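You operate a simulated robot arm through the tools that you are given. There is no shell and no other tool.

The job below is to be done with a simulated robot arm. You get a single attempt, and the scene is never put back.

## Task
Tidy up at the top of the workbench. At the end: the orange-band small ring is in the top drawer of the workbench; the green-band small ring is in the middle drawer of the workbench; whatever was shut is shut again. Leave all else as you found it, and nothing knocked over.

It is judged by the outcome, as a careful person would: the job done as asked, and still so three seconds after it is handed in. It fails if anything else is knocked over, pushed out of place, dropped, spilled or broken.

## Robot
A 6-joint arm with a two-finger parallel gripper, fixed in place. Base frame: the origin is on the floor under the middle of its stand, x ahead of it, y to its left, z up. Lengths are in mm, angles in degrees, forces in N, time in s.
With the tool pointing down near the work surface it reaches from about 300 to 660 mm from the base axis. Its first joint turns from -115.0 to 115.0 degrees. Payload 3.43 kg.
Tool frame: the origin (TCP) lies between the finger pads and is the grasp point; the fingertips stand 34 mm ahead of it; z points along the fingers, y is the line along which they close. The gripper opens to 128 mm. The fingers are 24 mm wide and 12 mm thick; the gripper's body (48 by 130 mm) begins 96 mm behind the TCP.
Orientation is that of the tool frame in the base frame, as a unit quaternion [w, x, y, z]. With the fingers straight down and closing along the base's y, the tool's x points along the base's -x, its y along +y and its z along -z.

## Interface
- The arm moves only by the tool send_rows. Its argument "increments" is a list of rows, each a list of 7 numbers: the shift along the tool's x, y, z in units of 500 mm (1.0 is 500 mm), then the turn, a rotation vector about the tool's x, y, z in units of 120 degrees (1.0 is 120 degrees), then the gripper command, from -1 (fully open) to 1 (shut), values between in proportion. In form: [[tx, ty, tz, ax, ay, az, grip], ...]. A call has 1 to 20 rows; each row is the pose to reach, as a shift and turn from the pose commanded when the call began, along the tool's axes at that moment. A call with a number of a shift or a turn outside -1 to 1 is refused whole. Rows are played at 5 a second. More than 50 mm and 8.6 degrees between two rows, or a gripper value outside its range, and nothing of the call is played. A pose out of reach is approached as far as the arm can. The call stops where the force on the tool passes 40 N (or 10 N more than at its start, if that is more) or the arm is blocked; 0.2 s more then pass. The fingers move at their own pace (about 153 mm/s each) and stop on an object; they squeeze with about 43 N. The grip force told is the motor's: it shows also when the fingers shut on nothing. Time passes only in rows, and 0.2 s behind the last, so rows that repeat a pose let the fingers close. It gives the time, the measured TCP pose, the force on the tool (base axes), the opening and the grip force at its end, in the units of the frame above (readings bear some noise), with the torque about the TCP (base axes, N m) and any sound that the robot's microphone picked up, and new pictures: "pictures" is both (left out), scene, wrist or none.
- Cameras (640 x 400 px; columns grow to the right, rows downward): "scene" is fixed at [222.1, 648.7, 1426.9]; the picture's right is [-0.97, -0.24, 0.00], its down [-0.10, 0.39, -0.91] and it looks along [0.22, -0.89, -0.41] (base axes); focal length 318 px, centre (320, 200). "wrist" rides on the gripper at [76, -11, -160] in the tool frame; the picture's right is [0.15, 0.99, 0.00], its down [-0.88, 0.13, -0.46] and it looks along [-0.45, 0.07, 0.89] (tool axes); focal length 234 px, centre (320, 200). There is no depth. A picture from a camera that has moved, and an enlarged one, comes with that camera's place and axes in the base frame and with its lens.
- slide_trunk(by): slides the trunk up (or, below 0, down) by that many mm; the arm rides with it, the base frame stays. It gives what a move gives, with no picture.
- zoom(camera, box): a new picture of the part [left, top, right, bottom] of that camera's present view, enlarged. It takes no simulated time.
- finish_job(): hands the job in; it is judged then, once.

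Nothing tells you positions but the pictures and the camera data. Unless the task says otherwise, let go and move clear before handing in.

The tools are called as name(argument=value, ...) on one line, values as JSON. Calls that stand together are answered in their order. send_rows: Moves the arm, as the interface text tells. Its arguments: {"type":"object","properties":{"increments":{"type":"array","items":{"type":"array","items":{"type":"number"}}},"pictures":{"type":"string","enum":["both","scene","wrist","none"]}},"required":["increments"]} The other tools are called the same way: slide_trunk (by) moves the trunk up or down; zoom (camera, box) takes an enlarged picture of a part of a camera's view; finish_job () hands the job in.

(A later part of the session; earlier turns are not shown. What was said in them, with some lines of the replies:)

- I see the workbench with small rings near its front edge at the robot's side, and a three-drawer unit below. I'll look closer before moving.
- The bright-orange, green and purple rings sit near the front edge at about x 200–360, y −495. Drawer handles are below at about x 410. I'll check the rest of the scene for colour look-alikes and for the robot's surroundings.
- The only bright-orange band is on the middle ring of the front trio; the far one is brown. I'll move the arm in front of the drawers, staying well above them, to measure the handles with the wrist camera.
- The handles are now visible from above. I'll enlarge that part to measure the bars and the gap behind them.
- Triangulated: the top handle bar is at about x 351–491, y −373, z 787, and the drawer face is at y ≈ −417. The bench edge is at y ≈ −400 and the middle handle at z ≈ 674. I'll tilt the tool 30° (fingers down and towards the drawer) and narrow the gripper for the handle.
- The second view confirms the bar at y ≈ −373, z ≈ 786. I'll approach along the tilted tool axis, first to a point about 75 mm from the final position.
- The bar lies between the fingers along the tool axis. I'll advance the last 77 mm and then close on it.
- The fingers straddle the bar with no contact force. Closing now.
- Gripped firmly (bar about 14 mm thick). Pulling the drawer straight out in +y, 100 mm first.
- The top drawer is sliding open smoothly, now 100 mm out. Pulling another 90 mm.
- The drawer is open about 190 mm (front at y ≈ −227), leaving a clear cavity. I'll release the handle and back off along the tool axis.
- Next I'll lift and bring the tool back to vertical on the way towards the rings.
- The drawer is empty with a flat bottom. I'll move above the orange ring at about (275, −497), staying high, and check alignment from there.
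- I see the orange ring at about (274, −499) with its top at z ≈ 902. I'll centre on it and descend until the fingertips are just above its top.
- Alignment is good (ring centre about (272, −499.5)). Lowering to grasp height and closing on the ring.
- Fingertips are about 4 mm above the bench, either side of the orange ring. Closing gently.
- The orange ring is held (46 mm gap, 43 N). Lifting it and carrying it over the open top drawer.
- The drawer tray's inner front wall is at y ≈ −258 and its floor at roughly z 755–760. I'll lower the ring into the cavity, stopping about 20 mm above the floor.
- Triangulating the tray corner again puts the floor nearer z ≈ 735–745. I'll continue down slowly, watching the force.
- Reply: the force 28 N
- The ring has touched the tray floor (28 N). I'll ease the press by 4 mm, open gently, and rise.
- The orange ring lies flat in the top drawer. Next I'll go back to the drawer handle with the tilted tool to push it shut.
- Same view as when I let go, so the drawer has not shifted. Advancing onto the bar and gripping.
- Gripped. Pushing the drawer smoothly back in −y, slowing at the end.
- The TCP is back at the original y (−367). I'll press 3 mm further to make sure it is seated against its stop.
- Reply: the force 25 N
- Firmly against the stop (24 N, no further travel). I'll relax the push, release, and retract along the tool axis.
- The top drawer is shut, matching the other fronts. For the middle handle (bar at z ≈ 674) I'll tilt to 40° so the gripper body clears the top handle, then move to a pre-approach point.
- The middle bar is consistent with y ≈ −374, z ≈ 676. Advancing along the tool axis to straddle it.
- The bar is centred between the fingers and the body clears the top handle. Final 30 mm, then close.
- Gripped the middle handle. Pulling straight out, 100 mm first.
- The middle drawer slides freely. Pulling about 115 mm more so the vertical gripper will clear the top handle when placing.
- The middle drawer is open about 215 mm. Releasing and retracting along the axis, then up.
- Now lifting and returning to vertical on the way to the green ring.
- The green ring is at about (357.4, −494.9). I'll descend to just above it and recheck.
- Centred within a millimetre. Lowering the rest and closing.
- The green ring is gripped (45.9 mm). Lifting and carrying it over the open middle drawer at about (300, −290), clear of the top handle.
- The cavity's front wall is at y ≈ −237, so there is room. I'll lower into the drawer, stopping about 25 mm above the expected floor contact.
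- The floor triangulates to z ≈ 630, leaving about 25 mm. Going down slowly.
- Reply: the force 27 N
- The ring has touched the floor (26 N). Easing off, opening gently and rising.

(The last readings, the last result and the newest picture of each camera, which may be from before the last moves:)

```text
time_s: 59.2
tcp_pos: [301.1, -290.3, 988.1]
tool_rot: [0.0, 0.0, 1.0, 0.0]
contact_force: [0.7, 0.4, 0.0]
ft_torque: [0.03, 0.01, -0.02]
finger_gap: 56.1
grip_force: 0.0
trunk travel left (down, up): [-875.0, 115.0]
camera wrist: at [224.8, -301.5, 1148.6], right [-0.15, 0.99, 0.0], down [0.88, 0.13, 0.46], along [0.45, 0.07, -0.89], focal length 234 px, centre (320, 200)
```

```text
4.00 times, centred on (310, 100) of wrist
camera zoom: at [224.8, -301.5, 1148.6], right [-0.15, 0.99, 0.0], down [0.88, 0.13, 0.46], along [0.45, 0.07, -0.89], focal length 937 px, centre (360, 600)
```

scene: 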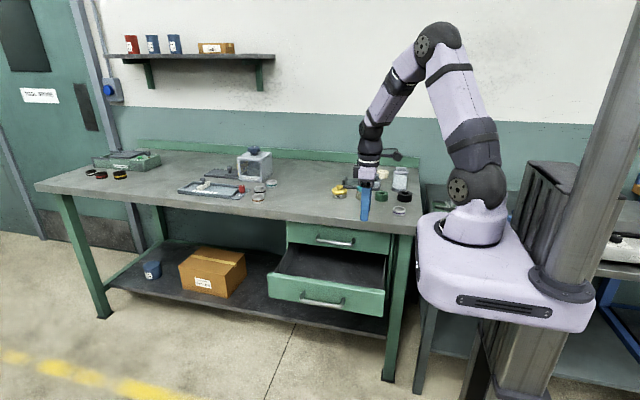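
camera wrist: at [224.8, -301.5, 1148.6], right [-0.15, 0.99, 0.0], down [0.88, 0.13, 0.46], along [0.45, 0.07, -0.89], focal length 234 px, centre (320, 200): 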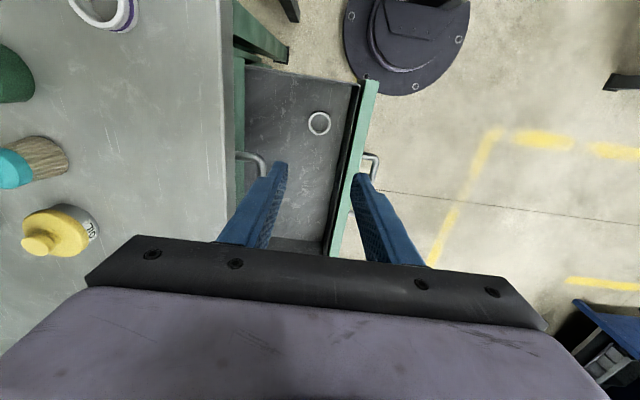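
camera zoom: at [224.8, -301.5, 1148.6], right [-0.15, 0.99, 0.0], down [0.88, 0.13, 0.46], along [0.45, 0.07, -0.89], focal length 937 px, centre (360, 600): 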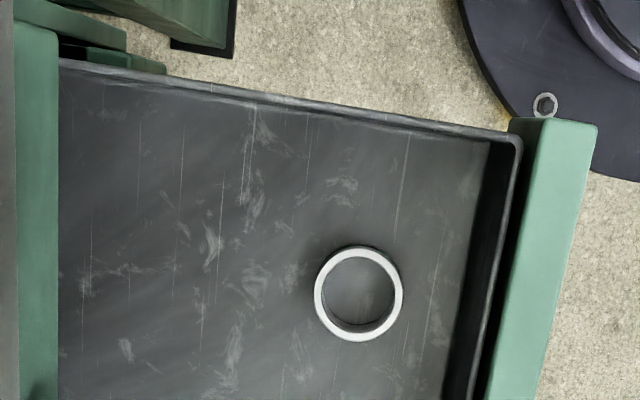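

The green ring lies flat in the middle drawer. Returning to the tilted pose in front of the middle handle to push it shut.

send_rows(increments=[[-0.034, 0.053, 0.0, 0.0476, 0, 0, 0.2], [-0.069, 0.106, 0.0, 0.0952, 0, 0, 0.3], [-0.103, 0.159, 0.01, 0.1429, 0, 0, 0.4], [-0.138, 0.213, 0.03, 0.1905, 0, 0, 0.5], [-0.172, 0.266, 0.05, 0.2381, 0, 0, 0.5], [-0.207, 0.319, 0.07, 0.2857, 0, 0, 0.5], [-0.241, 0.372, 0.094, 0.3333, 0, 0, 0.5], [-0.241, 0.372, 0.094, 0.3333, 0, 0, 0.5]], pictures="both")

```text
time_s: 61.0
tcp_pos: [419.9, -102.7, 940.5]
tool_rot: [0.001, 0.001, 0.94, -0.342]
contact_force: [-0.4, -0.4, -0.3]
ft_torque: [0.05, -0.02, -0.01]
finger_gap: 32.3
grip_force: 0.0
trunk travel left (down, up): [-875.0, 115.0]
camera wrist: at [344.0, -9.0, 1070.4], right [-0.15, 0.76, -0.64], down [0.88, 0.39, 0.27], along [0.45, -0.52, -0.72], focal length 234 px, centre (320, 200)
```

scene: 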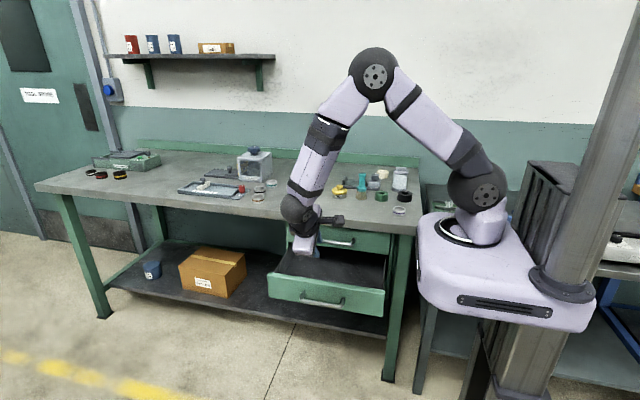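
wrist: 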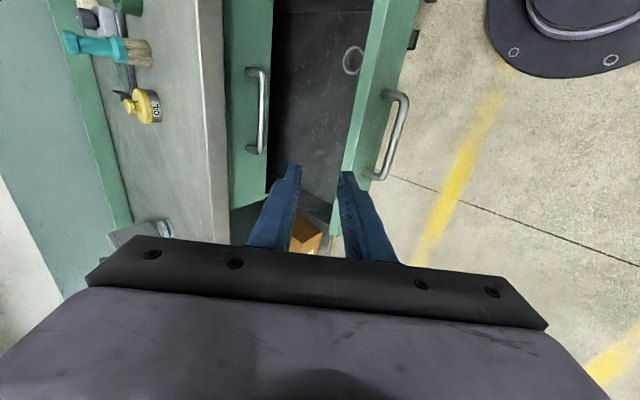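

send_rows(increments=[[-0.001, 0.051, 0.062, 0, 0, 0, 0.5], [-0.002, 0.102, 0.123, 0, 0, 0, 0.5], [-0.003, 0.153, 0.185, 0, 0, 0, 0.5], [-0.004, 0.204, 0.246, 0, 0, 0, 0.5], [-0.004, 0.255, 0.308, 0, 0, 0, 0.5], [-0.004, 0.255, 0.308, 0, 0, 0, 0.5]], pictures="wrist")

```text
time_s: 62.4
tcp_pos: [421.9, -104.7, 739.5]
tool_rot: [0.001, 0.0, 0.939, -0.343]
contact_force: [-0.2, 0.2, 0.5]
ft_torque: [-0.01, 0.0, -0.02]
finger_gap: 31.9
grip_force: 0.1
trunk travel left (down, up): [-875.0, 115.0]
camera wrist: at [346.4, -10.5, 869.4], right [-0.15, 0.76, -0.64], down [0.88, 0.39, 0.27], along [0.45, -0.52, -0.72], focal length 234 px, centre (320, 200)
```

wrist: 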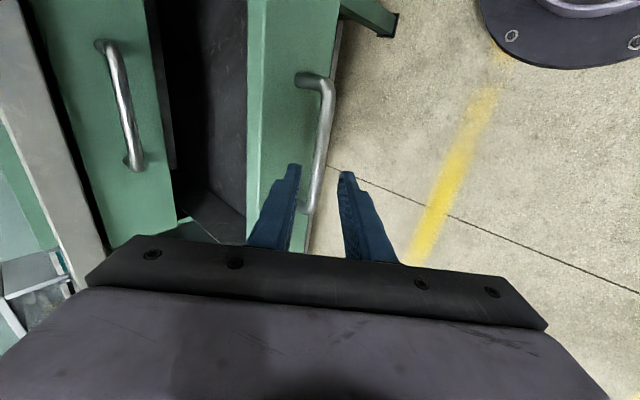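

The bar is between the fingers. Advancing 70 mm and gripping.

send_rows(increments=[[0, 0, 0.05, 0, 0, 0, 0.5], [0, 0, 0.1, 0, 0, 0, 0.5], [0, 0, 0.138, 0, 0, 0, 0.5], [0, 0, 0.138, 0, 0, 0, 0.5], [0, 0, 0.138, 0, 0, 0, 0.8], [0, 0, 0.138, 0, 0, 0, 1], [0, 0, 0.138, 0, 0, 0, 1]], pictures="wrist")

```text
time_s: 64.0
tcp_pos: [422.8, -149.1, 689.8]
tool_rot: [0.0, 0.001, 0.94, -0.342]
contact_force: [-0.8, -2.3, -3.3]
ft_torque: [0.02, -0.75, -0.24]
finger_gap: 14.7
grip_force: 45.0
trunk travel left (down, up): [-875.0, 115.0]
camera wrist: at [346.3, -55.6, 817.7], right [-0.15, 0.76, -0.64], down [0.88, 0.39, 0.27], along [0.45, -0.52, -0.72], focal length 234 px, centre (320, 200)
```

wrist: 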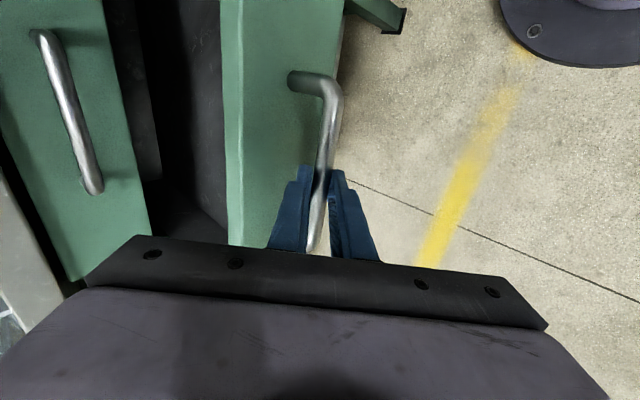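

Gripped. Pushing the middle drawer back in smoothly.

send_rows(increments=[[0, -0.0123, 0.0103, 0, 0, 0, 1], [0, -0.0368, 0.0309, 0, 0, 0, 1], [0, -0.0674, 0.0566, 0, 0, 0, 1], [0, -0.098, 0.0823, 0, 0, 0, 1], [0, -0.1287, 0.108, 0, 0, 0, 1], [0, -0.1593, 0.1337, 0, 0, 0, 1], [0, -0.19, 0.1594, 0, 0, 0, 1], [0, -0.2206, 0.1851, 0, 0, 0, 1], [0, -0.2512, 0.2108, 0, 0, 0, 1], [0, -0.2788, 0.234, 0, 0, 0, 1], [0, -0.3003, 0.252, 0, 0, 0, 1], [0, -0.3156, 0.2648, 0, 0, 0, 1], [0, -0.3248, 0.2725, 0, 0, 0, 1], [0, -0.3309, 0.2777, 0, 0, 0, 1], [0, -0.3309, 0.2777, 0, 0, 0, 1]], pictures="both")

zoom(camera="scene", box=[260, 200, 420, 300])

```text
time_s: 67.2
tcp_pos: [421.5, -364.0, 687.4]
tool_rot: [0.0, -0.002, 0.94, -0.34]
contact_force: [-3.1, 3.7, -3.7]
ft_torque: [0.13, -0.24, -0.77]
finger_gap: 14.9
grip_force: 45.0
trunk travel left (down, up): [-875.0, 115.0]
camera wrist: at [346.2, -270.4, 817.9], right [-0.15, 0.76, -0.63], down [0.88, 0.39, 0.27], along [0.45, -0.52, -0.73], focal length 234 px, centre (320, 200)
```

scene: 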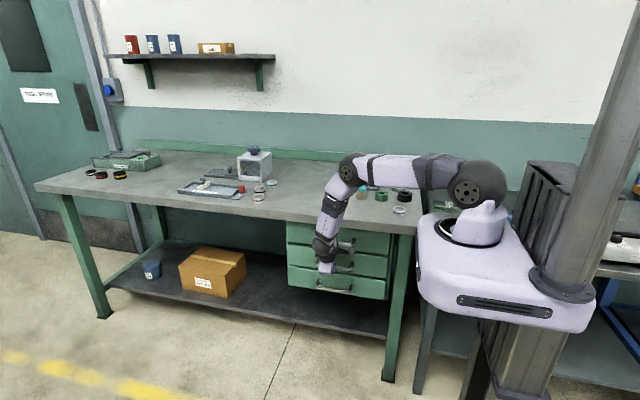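
wrist: 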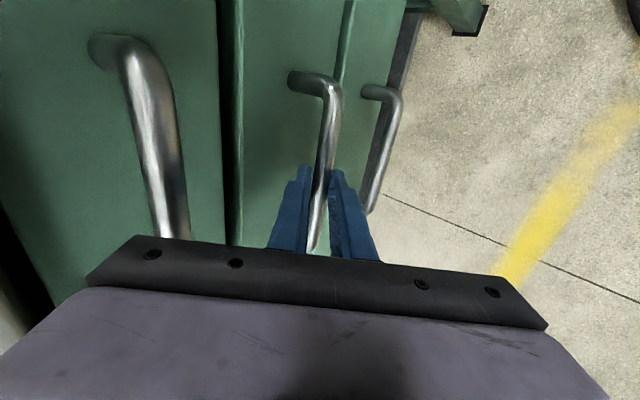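

```text
4.00 times, centred on (340, 250) of scene
camera zoom: at [222.1, 648.7, 1426.9], right [-0.97, -0.24, 0.0], down [-0.1, 0.39, -0.91], along [0.22, -0.89, -0.41], focal length 1271 px, centre (240, 0)
```

zoom: 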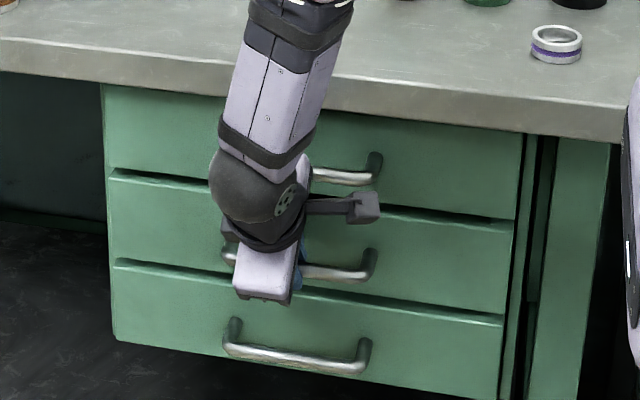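

Back at the original shut position. Pressing a few more millimetres to confirm it is seated.

send_rows(increments=[[0, -0.0031, 0.0026, 0, 0, 0, 1], [0, -0.0054, 0.0045, 0, 0, 0, 1]], pictures="none")

```text
time_s: 67.8
tcp_pos: [422.2, -363.8, 687.5]
tool_rot: [0.001, -0.002, 0.94, -0.341]
contact_force: [-2.8, 27.0, 2.0]
ft_torque: [0.42, 0.22, -1.26]
finger_gap: 14.7
grip_force: 44.7
trunk travel left (down, up): [-875.0, 115.0]
```

The drawer is hard against its stop (27 N, no movement). Relaxing, releasing, and retracting along the same axis to clear the top handle.

send_rows(increments=[[0, 0.0054, -0.0045, 0, 0, 0, 1], [0, 0.0054, -0.0045, 0, 0, 0, 0.5], [0, 0.0054, -0.0045, 0, 0, 0, 0.5], [0, 0.0054, -0.06, 0, 0, 0, 0.5], [0, 0.0054, -0.13, 0, 0, 0, 0.5], [0, 0.0054, -0.2, 0, 0, 0, 0.5], [0, 0.0054, -0.28, 0, 0, 0, 0.5], [0, 0.0054, -0.28, 0, 0, 0, 0.5]], pictures="both")

```text
time_s: 69.6
tcp_pos: [423.0, -277.1, 794.9]
tool_rot: [0.0, 0.0, 0.94, -0.342]
contact_force: [1.1, -0.1, -0.1]
ft_torque: [-0.03, 0.02, -0.02]
finger_gap: 32.0
grip_force: 0.0
trunk travel left (down, up): [-875.0, 115.0]
camera wrist: at [346.5, -182.9, 924.2], right [-0.15, 0.76, -0.64], down [0.88, 0.39, 0.27], along [0.45, -0.52, -0.72], focal length 234 px, centre (320, 200)
```

scene: 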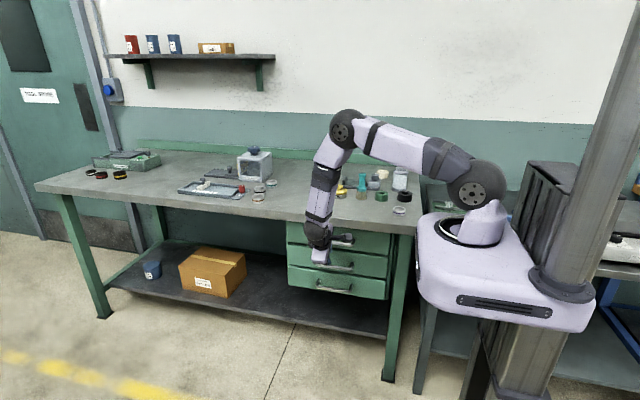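
wrist: 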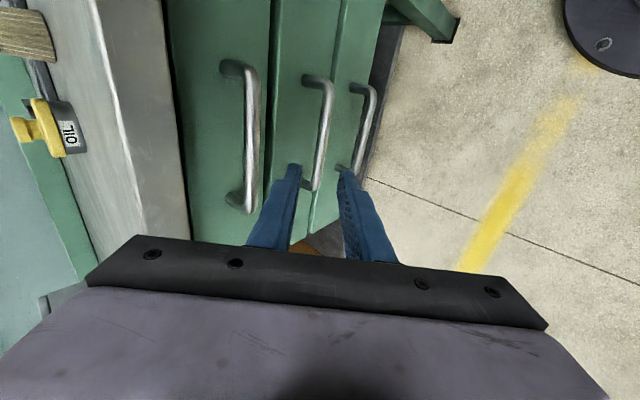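

Clear of the handles. Lifting to a safe vertical pose away from the bench, then a final check.

send_rows(increments=[[0.01, -0.02, -0.06, 0, 0, 0, 0.5], [0.025, -0.06, -0.125, -0.04, 0, 0, 0.5], [0.04, -0.105, -0.19, -0.09, 0, 0, 0.3], [0.06, -0.15, -0.25, -0.15, 0, 0, 0.0], [0.08, -0.195, -0.315, -0.21, 0, 0, -0.3], [0.1, -0.24, -0.375, -0.275, 0, 0, -0.6], [0.12, -0.288, -0.437, -0.3333, 0, 0, -1], [0.12, -0.288, -0.437, -0.3333, 0, 0, -1]], pictures="both")

zoom(camera="scene", box=[270, 150, 430, 310])

zoom(camera="scene", box=[70, 130, 290, 215])

```text
time_s: 71.4
tcp_pos: [362.3, -246.9, 1053.8]
tool_rot: [0.001, -0.001, 1.0, 0.001]
contact_force: [0.0, -0.6, -0.6]
ft_torque: [0.0, 0.01, 0.0]
finger_gap: 128.0
grip_force: 0.1
trunk travel left (down, up): [-875.0, 115.0]
camera wrist: at [286.6, -257.3, 1213.6], right [-0.15, 0.99, 0.0], down [0.88, 0.13, 0.46], along [0.45, 0.07, -0.89], focal length 234 px, centre (320, 200)
```

scene: 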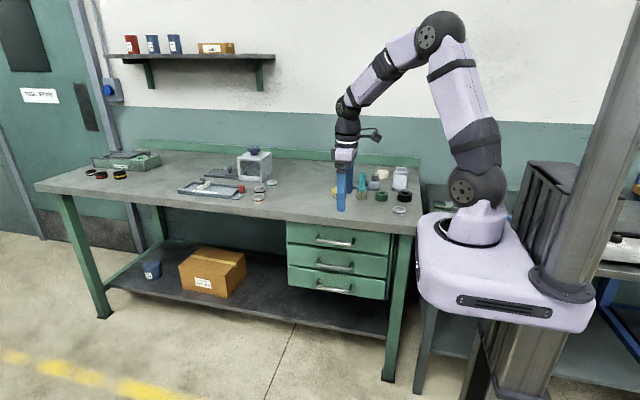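
wrist: 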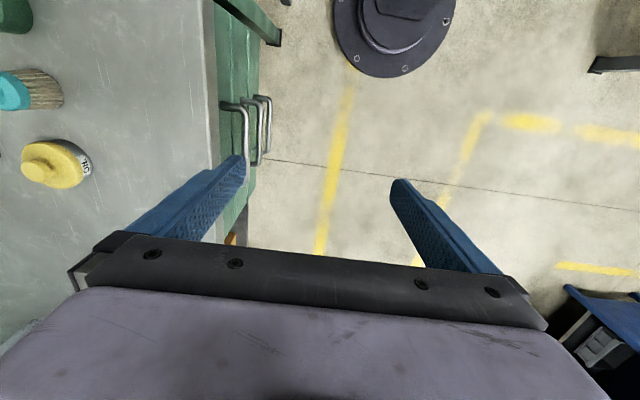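

```text
2.50 times, centred on (350, 230) of scene
camera zoom: at [222.1, 648.7, 1426.9], right [-0.97, -0.24, 0.0], down [-0.1, 0.39, -0.91], along [0.22, -0.89, -0.41], focal length 795 px, centre (245, 125)
```

zoom: 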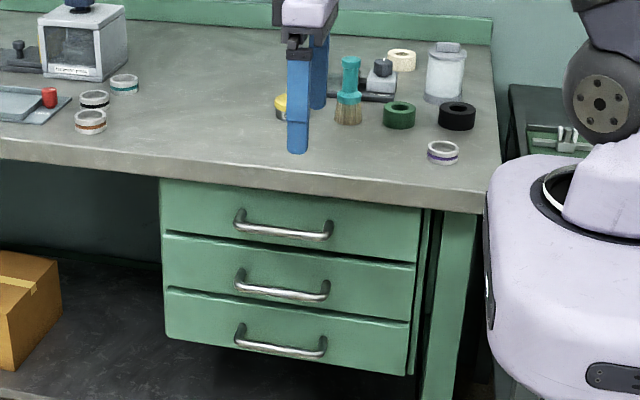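

```text
2.91 times, centred on (180, 172) of scene
camera zoom: at [222.1, 648.7, 1426.9], right [-0.97, -0.24, 0.0], down [-0.1, 0.39, -0.91], along [0.22, -0.89, -0.41], focal length 925 px, centre (727, 280)
```

zoom: 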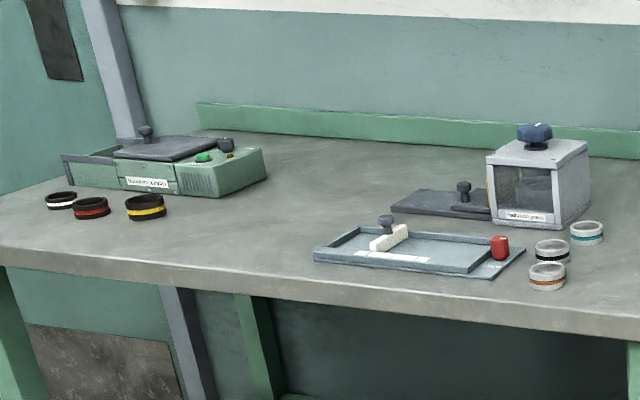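

All fronts are flush and everything else looks undisturbed. I'll double-check the far ring's band colour before handing in.

zoom(camera="scene", box=[240, 175, 288, 205])

zoom(camera="scene", box=[280, 215, 408, 305])

```text
13.33 times, centred on (264, 190) of scene
camera zoom: at [222.1, 648.7, 1426.9], right [-0.97, -0.24, 0.0], down [-0.1, 0.39, -0.91], along [0.22, -0.89, -0.41], focal length 4238 px, centre (1067, 333)
```

zoom: 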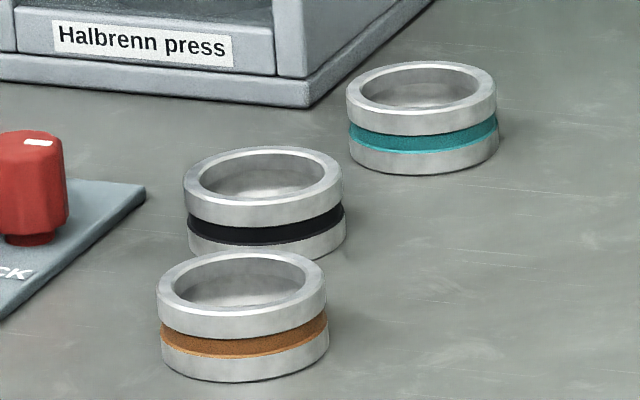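

```text
4.44 times, centred on (344, 260) of scene
camera zoom: at [222.1, 648.7, 1426.9], right [-0.97, -0.24, 0.0], down [-0.1, 0.39, -0.91], along [0.22, -0.89, -0.41], focal length 1413 px, centre (213, -67)
```

zoom: 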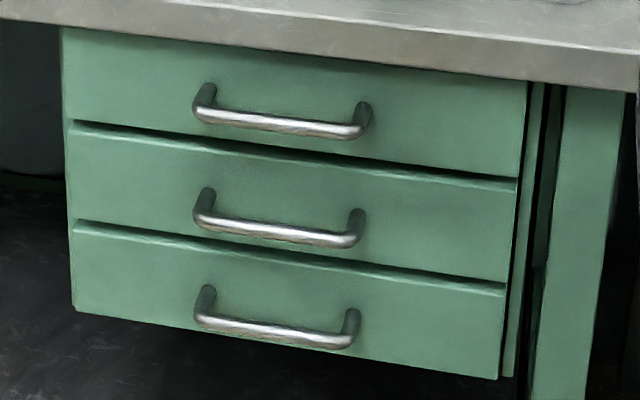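

The far ring's band is brown and that ring is slightly larger, so the bright-orange small ring was the right one. Both drawers are shut, both rings are inside, the arm is clear and nothing else has moved, so I'm handing in.

finish_job()

```text
The job is handed in.
```

The orange-band small ring is in the top drawer and the green-band small ring is in the middle drawer. Both drawers are shut again. I set each ring down flat on the drawer floor, then pushed each drawer back until it hit its stop.

The last pictures show nothing else moved or knocked over. A similar ring near the press has a brown band and is slightly larger, so I left it where it was. The gripper is empty and clear of the bench, and the job is handed in.
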